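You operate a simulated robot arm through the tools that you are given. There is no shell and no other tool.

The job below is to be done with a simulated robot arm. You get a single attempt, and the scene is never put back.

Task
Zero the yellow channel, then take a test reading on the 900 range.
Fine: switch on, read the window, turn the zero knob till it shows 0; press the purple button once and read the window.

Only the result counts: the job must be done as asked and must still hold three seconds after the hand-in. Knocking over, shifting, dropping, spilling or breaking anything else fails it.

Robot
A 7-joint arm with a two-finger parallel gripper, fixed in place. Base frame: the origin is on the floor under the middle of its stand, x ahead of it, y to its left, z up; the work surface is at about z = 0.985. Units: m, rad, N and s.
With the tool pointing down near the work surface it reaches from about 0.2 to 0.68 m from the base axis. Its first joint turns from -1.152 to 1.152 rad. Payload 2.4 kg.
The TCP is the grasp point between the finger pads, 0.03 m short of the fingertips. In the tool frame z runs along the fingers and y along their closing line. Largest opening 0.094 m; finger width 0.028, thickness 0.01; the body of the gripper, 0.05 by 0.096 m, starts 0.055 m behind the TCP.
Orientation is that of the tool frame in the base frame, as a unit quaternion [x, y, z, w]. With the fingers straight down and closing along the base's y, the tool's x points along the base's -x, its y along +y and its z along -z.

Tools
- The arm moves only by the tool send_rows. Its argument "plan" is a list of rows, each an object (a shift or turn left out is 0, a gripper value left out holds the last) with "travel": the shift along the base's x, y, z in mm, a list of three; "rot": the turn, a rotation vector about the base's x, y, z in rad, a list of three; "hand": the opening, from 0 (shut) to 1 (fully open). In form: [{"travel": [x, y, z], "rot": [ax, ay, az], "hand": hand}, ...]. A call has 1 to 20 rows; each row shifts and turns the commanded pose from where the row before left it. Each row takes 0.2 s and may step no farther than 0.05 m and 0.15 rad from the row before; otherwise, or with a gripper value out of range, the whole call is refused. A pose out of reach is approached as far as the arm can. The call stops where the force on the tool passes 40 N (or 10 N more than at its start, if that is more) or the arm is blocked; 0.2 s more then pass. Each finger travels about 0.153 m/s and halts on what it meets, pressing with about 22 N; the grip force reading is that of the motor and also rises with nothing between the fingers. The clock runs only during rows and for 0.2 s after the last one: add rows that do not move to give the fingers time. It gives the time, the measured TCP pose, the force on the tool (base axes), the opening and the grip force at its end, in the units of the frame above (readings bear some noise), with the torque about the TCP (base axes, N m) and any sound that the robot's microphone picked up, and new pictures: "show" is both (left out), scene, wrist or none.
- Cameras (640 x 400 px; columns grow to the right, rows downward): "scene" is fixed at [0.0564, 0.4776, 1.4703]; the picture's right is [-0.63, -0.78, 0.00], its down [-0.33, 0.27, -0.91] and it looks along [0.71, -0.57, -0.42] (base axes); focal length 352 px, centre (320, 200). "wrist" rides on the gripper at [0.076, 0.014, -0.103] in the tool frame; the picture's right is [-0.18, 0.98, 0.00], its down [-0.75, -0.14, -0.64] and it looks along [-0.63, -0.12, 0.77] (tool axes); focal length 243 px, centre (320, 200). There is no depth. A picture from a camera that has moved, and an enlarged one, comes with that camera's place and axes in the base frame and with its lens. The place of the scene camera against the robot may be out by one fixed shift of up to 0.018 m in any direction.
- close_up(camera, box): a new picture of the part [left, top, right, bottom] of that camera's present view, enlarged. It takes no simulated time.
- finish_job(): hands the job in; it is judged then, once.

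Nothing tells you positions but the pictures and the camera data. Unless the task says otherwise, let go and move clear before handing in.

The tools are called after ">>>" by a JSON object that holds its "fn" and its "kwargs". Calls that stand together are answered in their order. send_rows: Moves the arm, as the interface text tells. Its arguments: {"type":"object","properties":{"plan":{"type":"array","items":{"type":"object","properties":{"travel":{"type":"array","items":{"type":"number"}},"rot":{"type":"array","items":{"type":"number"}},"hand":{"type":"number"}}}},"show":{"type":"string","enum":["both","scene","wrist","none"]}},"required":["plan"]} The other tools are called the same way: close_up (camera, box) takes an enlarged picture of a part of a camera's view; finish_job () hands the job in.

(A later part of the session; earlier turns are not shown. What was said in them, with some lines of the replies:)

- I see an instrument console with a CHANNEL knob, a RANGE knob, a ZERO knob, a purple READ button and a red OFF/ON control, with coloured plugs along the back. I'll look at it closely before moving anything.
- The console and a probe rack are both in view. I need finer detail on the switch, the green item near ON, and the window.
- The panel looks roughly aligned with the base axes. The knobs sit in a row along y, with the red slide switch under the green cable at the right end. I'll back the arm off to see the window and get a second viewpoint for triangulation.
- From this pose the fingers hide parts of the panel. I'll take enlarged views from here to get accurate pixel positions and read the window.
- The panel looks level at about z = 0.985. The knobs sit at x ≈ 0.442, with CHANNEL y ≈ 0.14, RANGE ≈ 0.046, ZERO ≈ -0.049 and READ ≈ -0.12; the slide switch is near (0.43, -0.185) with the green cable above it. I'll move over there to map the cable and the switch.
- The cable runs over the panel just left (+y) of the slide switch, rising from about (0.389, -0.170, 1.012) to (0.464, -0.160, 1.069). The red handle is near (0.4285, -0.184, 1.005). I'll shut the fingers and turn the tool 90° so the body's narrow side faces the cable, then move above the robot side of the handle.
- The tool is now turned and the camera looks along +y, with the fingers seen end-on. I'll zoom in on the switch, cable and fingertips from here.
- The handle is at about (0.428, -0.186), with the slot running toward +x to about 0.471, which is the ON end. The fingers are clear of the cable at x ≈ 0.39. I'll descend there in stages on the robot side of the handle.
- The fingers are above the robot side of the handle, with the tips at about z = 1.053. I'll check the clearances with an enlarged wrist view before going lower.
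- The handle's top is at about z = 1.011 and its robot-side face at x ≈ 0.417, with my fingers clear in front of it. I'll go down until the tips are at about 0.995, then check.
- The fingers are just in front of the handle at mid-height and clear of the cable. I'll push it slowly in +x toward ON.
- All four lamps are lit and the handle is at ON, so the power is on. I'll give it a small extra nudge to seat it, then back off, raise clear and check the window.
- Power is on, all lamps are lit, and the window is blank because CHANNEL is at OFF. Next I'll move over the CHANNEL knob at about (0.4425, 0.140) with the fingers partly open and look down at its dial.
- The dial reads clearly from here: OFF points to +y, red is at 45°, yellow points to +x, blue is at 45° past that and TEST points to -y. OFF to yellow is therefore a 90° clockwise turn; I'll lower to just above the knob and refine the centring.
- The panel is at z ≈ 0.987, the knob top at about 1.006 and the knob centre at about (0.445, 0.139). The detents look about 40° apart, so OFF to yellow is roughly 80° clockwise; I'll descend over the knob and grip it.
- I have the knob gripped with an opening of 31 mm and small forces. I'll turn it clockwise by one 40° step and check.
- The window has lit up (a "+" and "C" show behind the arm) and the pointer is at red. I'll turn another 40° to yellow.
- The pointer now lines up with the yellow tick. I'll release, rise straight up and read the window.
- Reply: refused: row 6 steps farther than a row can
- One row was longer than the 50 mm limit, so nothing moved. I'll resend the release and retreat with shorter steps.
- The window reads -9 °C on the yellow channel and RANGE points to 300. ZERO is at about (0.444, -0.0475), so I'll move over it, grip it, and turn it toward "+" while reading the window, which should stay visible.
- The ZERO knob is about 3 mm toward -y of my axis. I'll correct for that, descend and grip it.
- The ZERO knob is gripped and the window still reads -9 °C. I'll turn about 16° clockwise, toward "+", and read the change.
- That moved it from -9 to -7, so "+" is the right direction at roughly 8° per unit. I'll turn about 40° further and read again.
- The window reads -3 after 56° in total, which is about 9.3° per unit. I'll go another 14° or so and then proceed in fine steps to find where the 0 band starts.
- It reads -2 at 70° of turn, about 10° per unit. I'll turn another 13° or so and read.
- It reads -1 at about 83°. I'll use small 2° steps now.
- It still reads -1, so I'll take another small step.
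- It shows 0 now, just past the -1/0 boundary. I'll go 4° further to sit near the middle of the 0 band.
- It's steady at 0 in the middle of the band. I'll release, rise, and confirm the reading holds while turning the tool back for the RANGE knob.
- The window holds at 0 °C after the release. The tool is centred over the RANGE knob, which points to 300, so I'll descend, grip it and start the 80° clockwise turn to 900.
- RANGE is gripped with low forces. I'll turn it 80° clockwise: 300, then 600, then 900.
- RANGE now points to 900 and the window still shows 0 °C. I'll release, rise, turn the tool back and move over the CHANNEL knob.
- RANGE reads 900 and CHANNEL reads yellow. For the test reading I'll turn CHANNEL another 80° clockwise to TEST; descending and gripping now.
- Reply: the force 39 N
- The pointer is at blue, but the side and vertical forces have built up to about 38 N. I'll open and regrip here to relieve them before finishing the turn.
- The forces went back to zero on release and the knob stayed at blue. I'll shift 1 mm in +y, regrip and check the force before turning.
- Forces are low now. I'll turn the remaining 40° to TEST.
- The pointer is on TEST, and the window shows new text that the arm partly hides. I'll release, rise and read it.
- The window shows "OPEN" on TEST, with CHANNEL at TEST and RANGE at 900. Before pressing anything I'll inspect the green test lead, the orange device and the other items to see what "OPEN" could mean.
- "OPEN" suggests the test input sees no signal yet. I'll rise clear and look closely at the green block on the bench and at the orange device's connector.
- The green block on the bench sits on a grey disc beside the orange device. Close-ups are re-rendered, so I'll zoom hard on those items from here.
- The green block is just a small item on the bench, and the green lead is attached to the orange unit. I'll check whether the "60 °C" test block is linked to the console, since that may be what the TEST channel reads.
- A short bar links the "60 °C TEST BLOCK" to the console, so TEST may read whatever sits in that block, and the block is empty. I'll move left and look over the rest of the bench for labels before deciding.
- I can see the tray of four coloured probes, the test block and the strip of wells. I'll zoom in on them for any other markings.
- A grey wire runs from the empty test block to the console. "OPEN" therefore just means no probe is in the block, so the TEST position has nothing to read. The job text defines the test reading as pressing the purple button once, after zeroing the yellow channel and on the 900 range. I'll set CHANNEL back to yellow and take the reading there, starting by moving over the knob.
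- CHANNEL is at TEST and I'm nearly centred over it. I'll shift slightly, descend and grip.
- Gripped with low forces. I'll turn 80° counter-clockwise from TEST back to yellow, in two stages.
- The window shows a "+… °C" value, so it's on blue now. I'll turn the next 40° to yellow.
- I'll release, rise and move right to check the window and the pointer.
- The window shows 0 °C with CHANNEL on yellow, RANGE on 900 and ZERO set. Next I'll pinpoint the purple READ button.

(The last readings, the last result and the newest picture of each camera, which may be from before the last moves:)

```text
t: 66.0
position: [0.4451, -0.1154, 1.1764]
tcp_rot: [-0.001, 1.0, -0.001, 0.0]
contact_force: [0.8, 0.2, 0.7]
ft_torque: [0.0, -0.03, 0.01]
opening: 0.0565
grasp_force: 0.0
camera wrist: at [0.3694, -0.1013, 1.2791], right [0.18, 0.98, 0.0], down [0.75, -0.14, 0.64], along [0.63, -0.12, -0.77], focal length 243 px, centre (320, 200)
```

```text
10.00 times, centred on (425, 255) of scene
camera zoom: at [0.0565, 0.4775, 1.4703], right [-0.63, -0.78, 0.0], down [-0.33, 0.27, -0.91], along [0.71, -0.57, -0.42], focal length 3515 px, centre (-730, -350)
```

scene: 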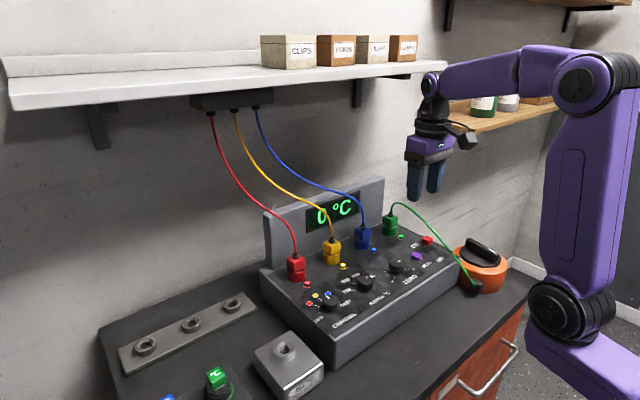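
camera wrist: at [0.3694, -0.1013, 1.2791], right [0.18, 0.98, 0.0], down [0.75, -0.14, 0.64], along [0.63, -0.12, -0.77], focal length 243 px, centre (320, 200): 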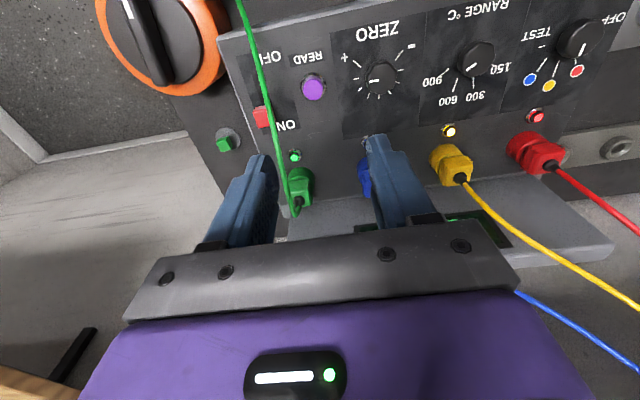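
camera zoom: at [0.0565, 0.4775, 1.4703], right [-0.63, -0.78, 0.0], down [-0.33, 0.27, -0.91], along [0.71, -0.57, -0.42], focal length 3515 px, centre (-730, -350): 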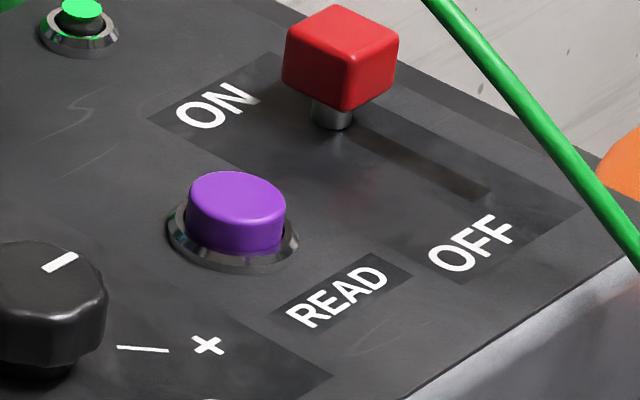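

The READ button is centred at about (0.444, -0.123) with its top at z ≈ 0.996. I'll shut the fingers, turn the tool so its narrow side faces the cable, and lower to just above the button.

>>> {"fn": "send_rows", "kwargs": {"plan": [{"travel": [0, 0, 0], "rot": [0, 0, -0.14], "hand": 0}, {"travel": [0, -1, 0], "rot": [0, 0, -0.14]}, {"travel": [0, -1, 0], "rot": [0, 0, -0.14]}, {"travel": [0, -1, 0], "rot": [0, 0, -0.14]}, {"travel": [0, -1, 0], "rot": [0, 0, -0.14]}, {"travel": [0, -1, 0], "rot": [0, 0, -0.14]}, {"travel": [0, -1, 0], "rot": [0, 0, -0.14]}, {"travel": [0, -1, 0], "rot": [0, 0, -0.14]}, {"travel": [0, -0.6, 0], "rot": [0, 0, -0.14]}, {"travel": [0, 0, 0], "rot": [0, 0, -0.14]}, {"travel": [0, 0, -40]}, {"travel": [0, 0, -40]}, {"travel": [0, 0, -40]}, {"travel": [0, 0, 0]}], "show": "both"}}

>>> {"fn": "close_up", "kwargs": {"camera": "wrist", "box": [220, 100, 420, 240]}}

>>> {"fn": "close_up", "kwargs": {"camera": "scene", "box": [370, 190, 480, 290]}}

```text
t: 69.0
position: [0.4438, -0.1226, 1.0581]
tcp_rot: [0.642, 0.767, 0.0, 0.001]
contact_force: [0.0, 0.4, -0.1]
ft_torque: [0.0, 0.0, 0.06]
opening: 0.0
grasp_force: 22.6
camera wrist: at [0.4451, -0.0444, 1.1588], right [1.0, -0.01, 0.0], down [-0.01, -0.77, 0.64], along [-0.01, -0.64, -0.77], focal length 243 px, centre (320, 200)
```

scene: 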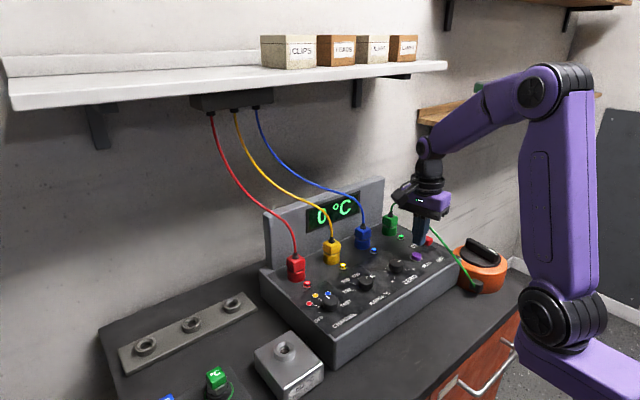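
wrist: 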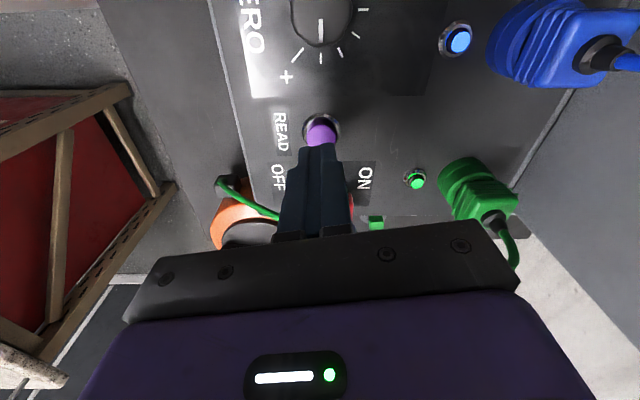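

```text
2.86 times, centred on (320, 170) of wrist
camera zoom: at [0.4451, -0.0444, 1.1588], right [1.0, -0.01, 0.0], down [-0.01, -0.77, 0.64], along [-0.01, -0.64, -0.77], focal length 693 px, centre (320, 286)
```

zoom: 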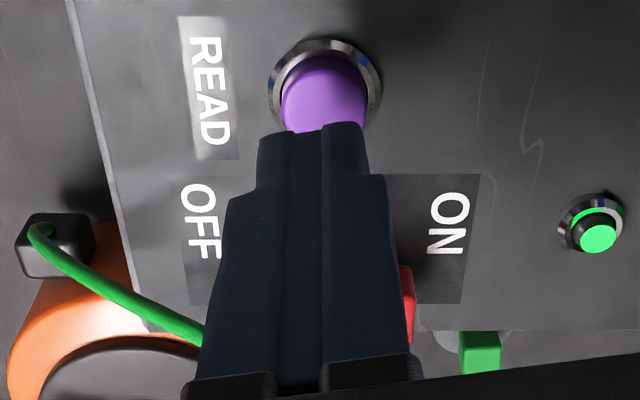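

```text
4.00 times, centred on (425, 240) of scene
camera zoom: at [0.0565, 0.4776, 1.4703], right [-0.63, -0.78, 0.0], down [-0.33, 0.27, -0.91], along [0.71, -0.57, -0.42], focal length 1406 px, centre (-100, 40)
```

zoom: 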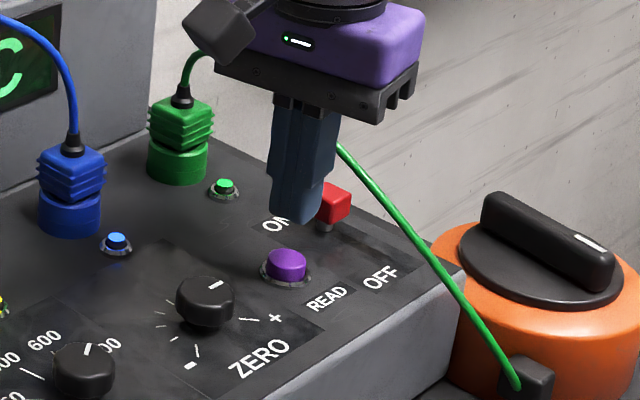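

The shut fingers are centred over READ and clear of the cable. I'll lower to just above it first.

>>> {"fn": "send_rows", "kwargs": {"plan": [{"travel": [0.3, 0.5, -10]}, {"travel": [0, 0, -10]}, {"travel": [0, 0, -6]}, {"travel": [0, 0, 0]}], "show": "none"}}

>>> {"fn": "close_up", "kwargs": {"camera": "scene", "box": [370, 190, 480, 290]}}

>>> {"fn": "close_up", "kwargs": {"camera": "wrist", "box": [220, 100, 420, 240]}}

```text
t: 70.0
position: [0.4449, -0.1206, 1.0315]
tcp_rot: [0.643, 0.766, 0.0, 0.0]
contact_force: [0.4, 1.0, 0.3]
ft_torque: [0.01, 0.01, 0.01]
opening: 0.0
grasp_force: 22.0
```

```text
4.00 times, centred on (425, 240) of scene
camera zoom: at [0.0564, 0.4776, 1.4703], right [-0.63, -0.78, 0.0], down [-0.33, 0.27, -0.91], along [0.71, -0.57, -0.42], focal length 1406 px, centre (-100, 40)
```

zoom: 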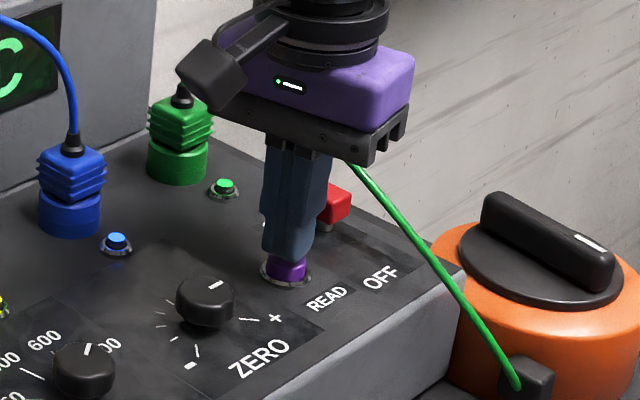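

```text
2.86 times, centred on (320, 170) of wrist
camera zoom: at [0.4463, -0.044, 1.1331], right [1.0, -0.01, 0.0], down [-0.01, -0.77, 0.64], along [-0.01, -0.64, -0.77], focal length 693 px, centre (320, 286)
```

zoom: 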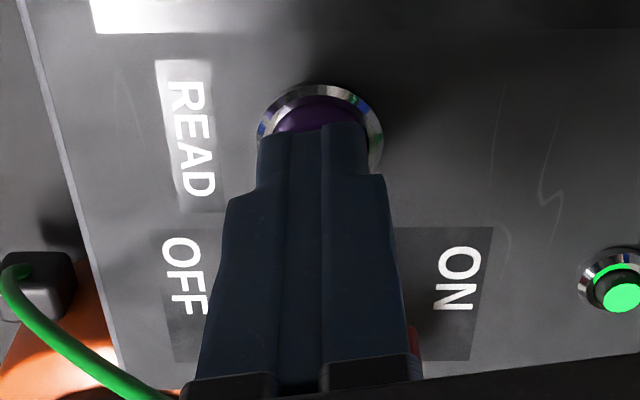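

The tips are just above the button with no contact yet. I'll press down slowly in one continuous push.

>>> {"fn": "send_rows", "kwargs": {"plan": [{"travel": [0, 0, -2]}, {"travel": [0, 0, -1.5]}, {"travel": [0, 0, -1.5]}, {"travel": [0, 0, -1.5]}], "show": "none"}}

>>> {"fn": "close_up", "kwargs": {"camera": "scene", "box": [280, 180, 400, 260]}}

>>> {"fn": "close_up", "kwargs": {"camera": "scene", "box": [400, 220, 460, 280]}}

```text
t: 71.0
position: [0.445, -0.1213, 1.024]
tcp_rot: [0.642, 0.767, 0.0, 0.001]
contact_force: [-0.5, 0.2, 2.1]
ft_torque: [-0.01, 0.02, -0.01]
opening: 0.0
grasp_force: 22.1
heard: click
```

```text
5.00 times, centred on (340, 220) of scene
camera zoom: at [0.0564, 0.4776, 1.4703], right [-0.63, -0.78, 0.0], down [-0.33, 0.27, -0.91], along [0.71, -0.57, -0.42], focal length 1757 px, centre (220, 100)
```

zoom: 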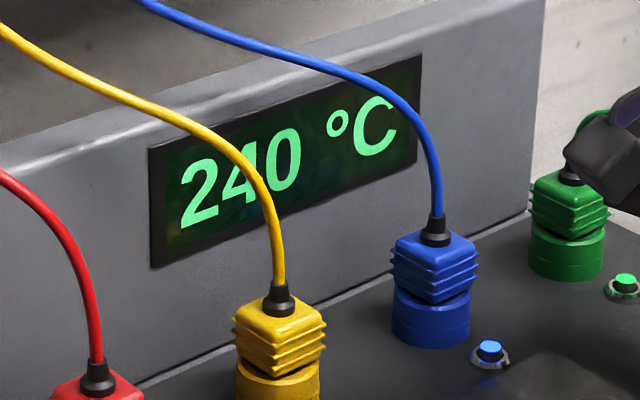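

```text
6.67 times, centred on (430, 250) of scene
camera zoom: at [0.0564, 0.4776, 1.4703], right [-0.63, -0.78, 0.0], down [-0.33, 0.27, -0.91], along [0.71, -0.57, -0.42], focal length 2343 px, centre (-413, -133)
```

zoom: 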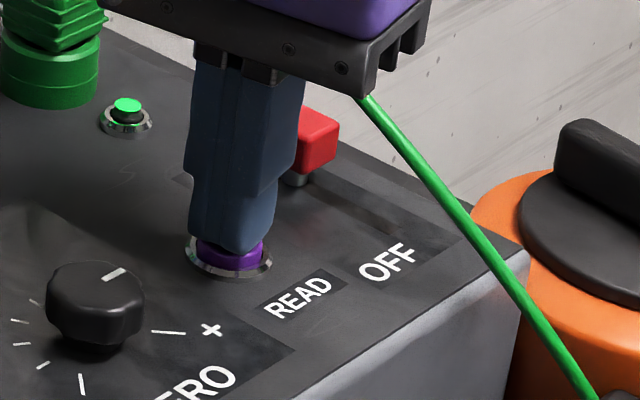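

One click was heard and the window now shows 240 °C, a real reading on yellow at the 900 range. I'll lift straight up so the button isn't pressed again, and move clear.

>>> {"fn": "send_rows", "kwargs": {"plan": [{"travel": [0, 0, 15]}, {"travel": [0, 0, 30]}, {"travel": [0, 0, 40]}, {"travel": [0, 0, 45]}, {"travel": [-15, 10, 40]}, {"travel": [-40, 10, 0]}, {"travel": [-40, 0, 0]}, {"travel": [0, 0, 0]}], "show": "both"}}

>>> {"fn": "close_up", "kwargs": {"camera": "scene", "box": [280, 180, 400, 260]}}

>>> {"fn": "close_up", "kwargs": {"camera": "scene", "box": [290, 220, 490, 340]}}

```text
t: 72.8
position: [0.3508, -0.1012, 1.1936]
tcp_rot: [0.643, 0.766, 0.0, 0.0]
contact_force: [-0.6, 0.3, -0.4]
ft_torque: [0.05, -0.03, -0.02]
opening: 0.0
grasp_force: 21.6
camera wrist: at [0.3509, -0.0243, 1.2963], right [1.0, -0.01, 0.0], down [-0.01, -0.77, 0.64], along [-0.01, -0.64, -0.77], focal length 243 px, centre (320, 200)
```

scene: 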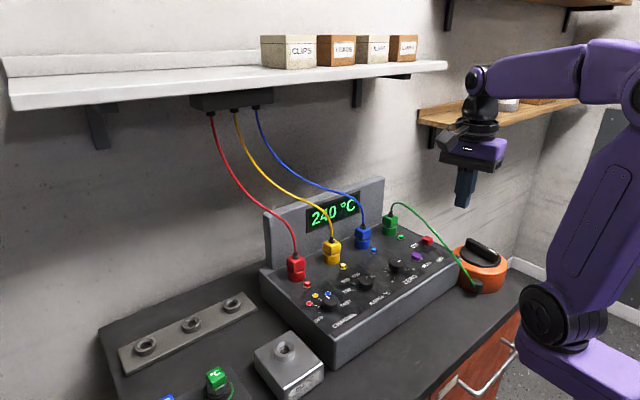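
wrist: 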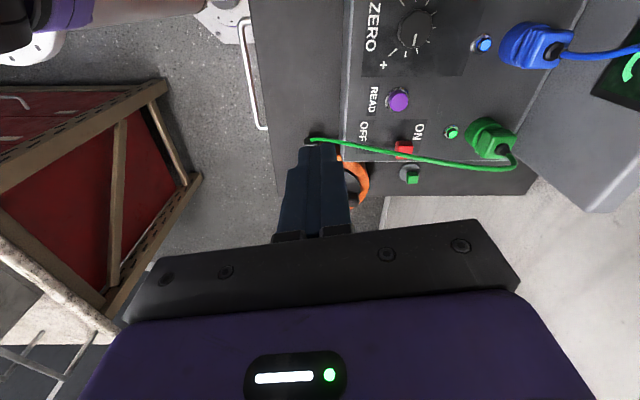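

```text
5.00 times, centred on (340, 220) of scene
camera zoom: at [0.0564, 0.4776, 1.4703], right [-0.63, -0.78, 0.0], down [-0.33, 0.27, -0.91], along [0.71, -0.57, -0.42], focal length 1757 px, centre (220, 100)
```

zoom: 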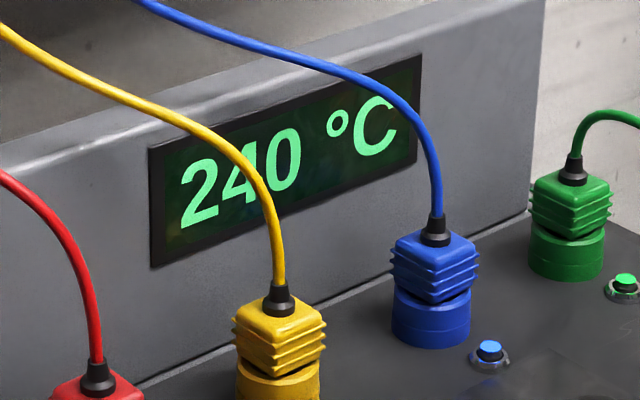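

```text
3.20 times, centred on (390, 280) of scene
camera zoom: at [0.0564, 0.4776, 1.4703], right [-0.63, -0.78, 0.0], down [-0.33, 0.27, -0.91], along [0.71, -0.57, -0.42], focal length 1125 px, centre (96, -56)
```

zoom: 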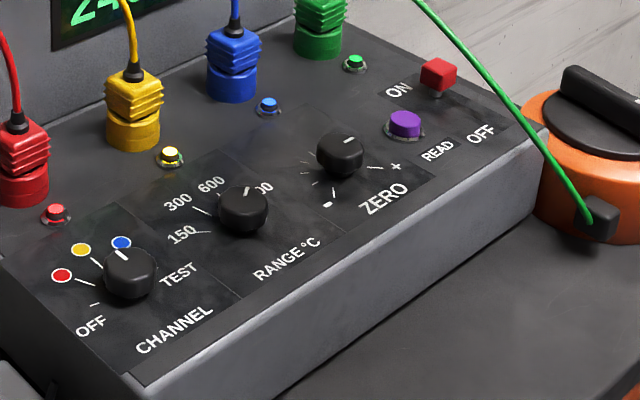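

The reading of 240 °C is held with the power ON, CHANNEL on yellow, RANGE on 900 and ZERO set. The arm is clear and nothing else has been moved, so I'm handing in.

>>> {"fn": "finish_job", "kwargs": {}}

```text
The job is handed in.
```

I zeroed the yellow channel and took the test reading on the 900 range: the window shows **240 °C**. The job is handed in, but no pass or fail result came back.

- **Zeroing:** With the console switched on and the channel knob at yellow, the window showed -9 °C. I turned the zero knob toward "+" until it read 0 °C. It was still 0 °C just before the reading.
- **Test reading:** With the range knob at 900 and the channel on yellow, I pressed the purple button once and heard one click. The window stayed at 240 °C after the arm moved away.

**A choice I made:** the channel knob also has a TEST position, so "test reading" could have meant that. I tried it before pressing the button and the window showed "OPEN", most likely because no probe is in the test block wired to the console. I went back to yellow and took the reading there. If you meant the TEST position, this reading is on the wrong channel.

I left the console on, with the channel knob at yellow and the range knob at 900. In the last pictures the leads, probes and orange unit looked undisturbed.
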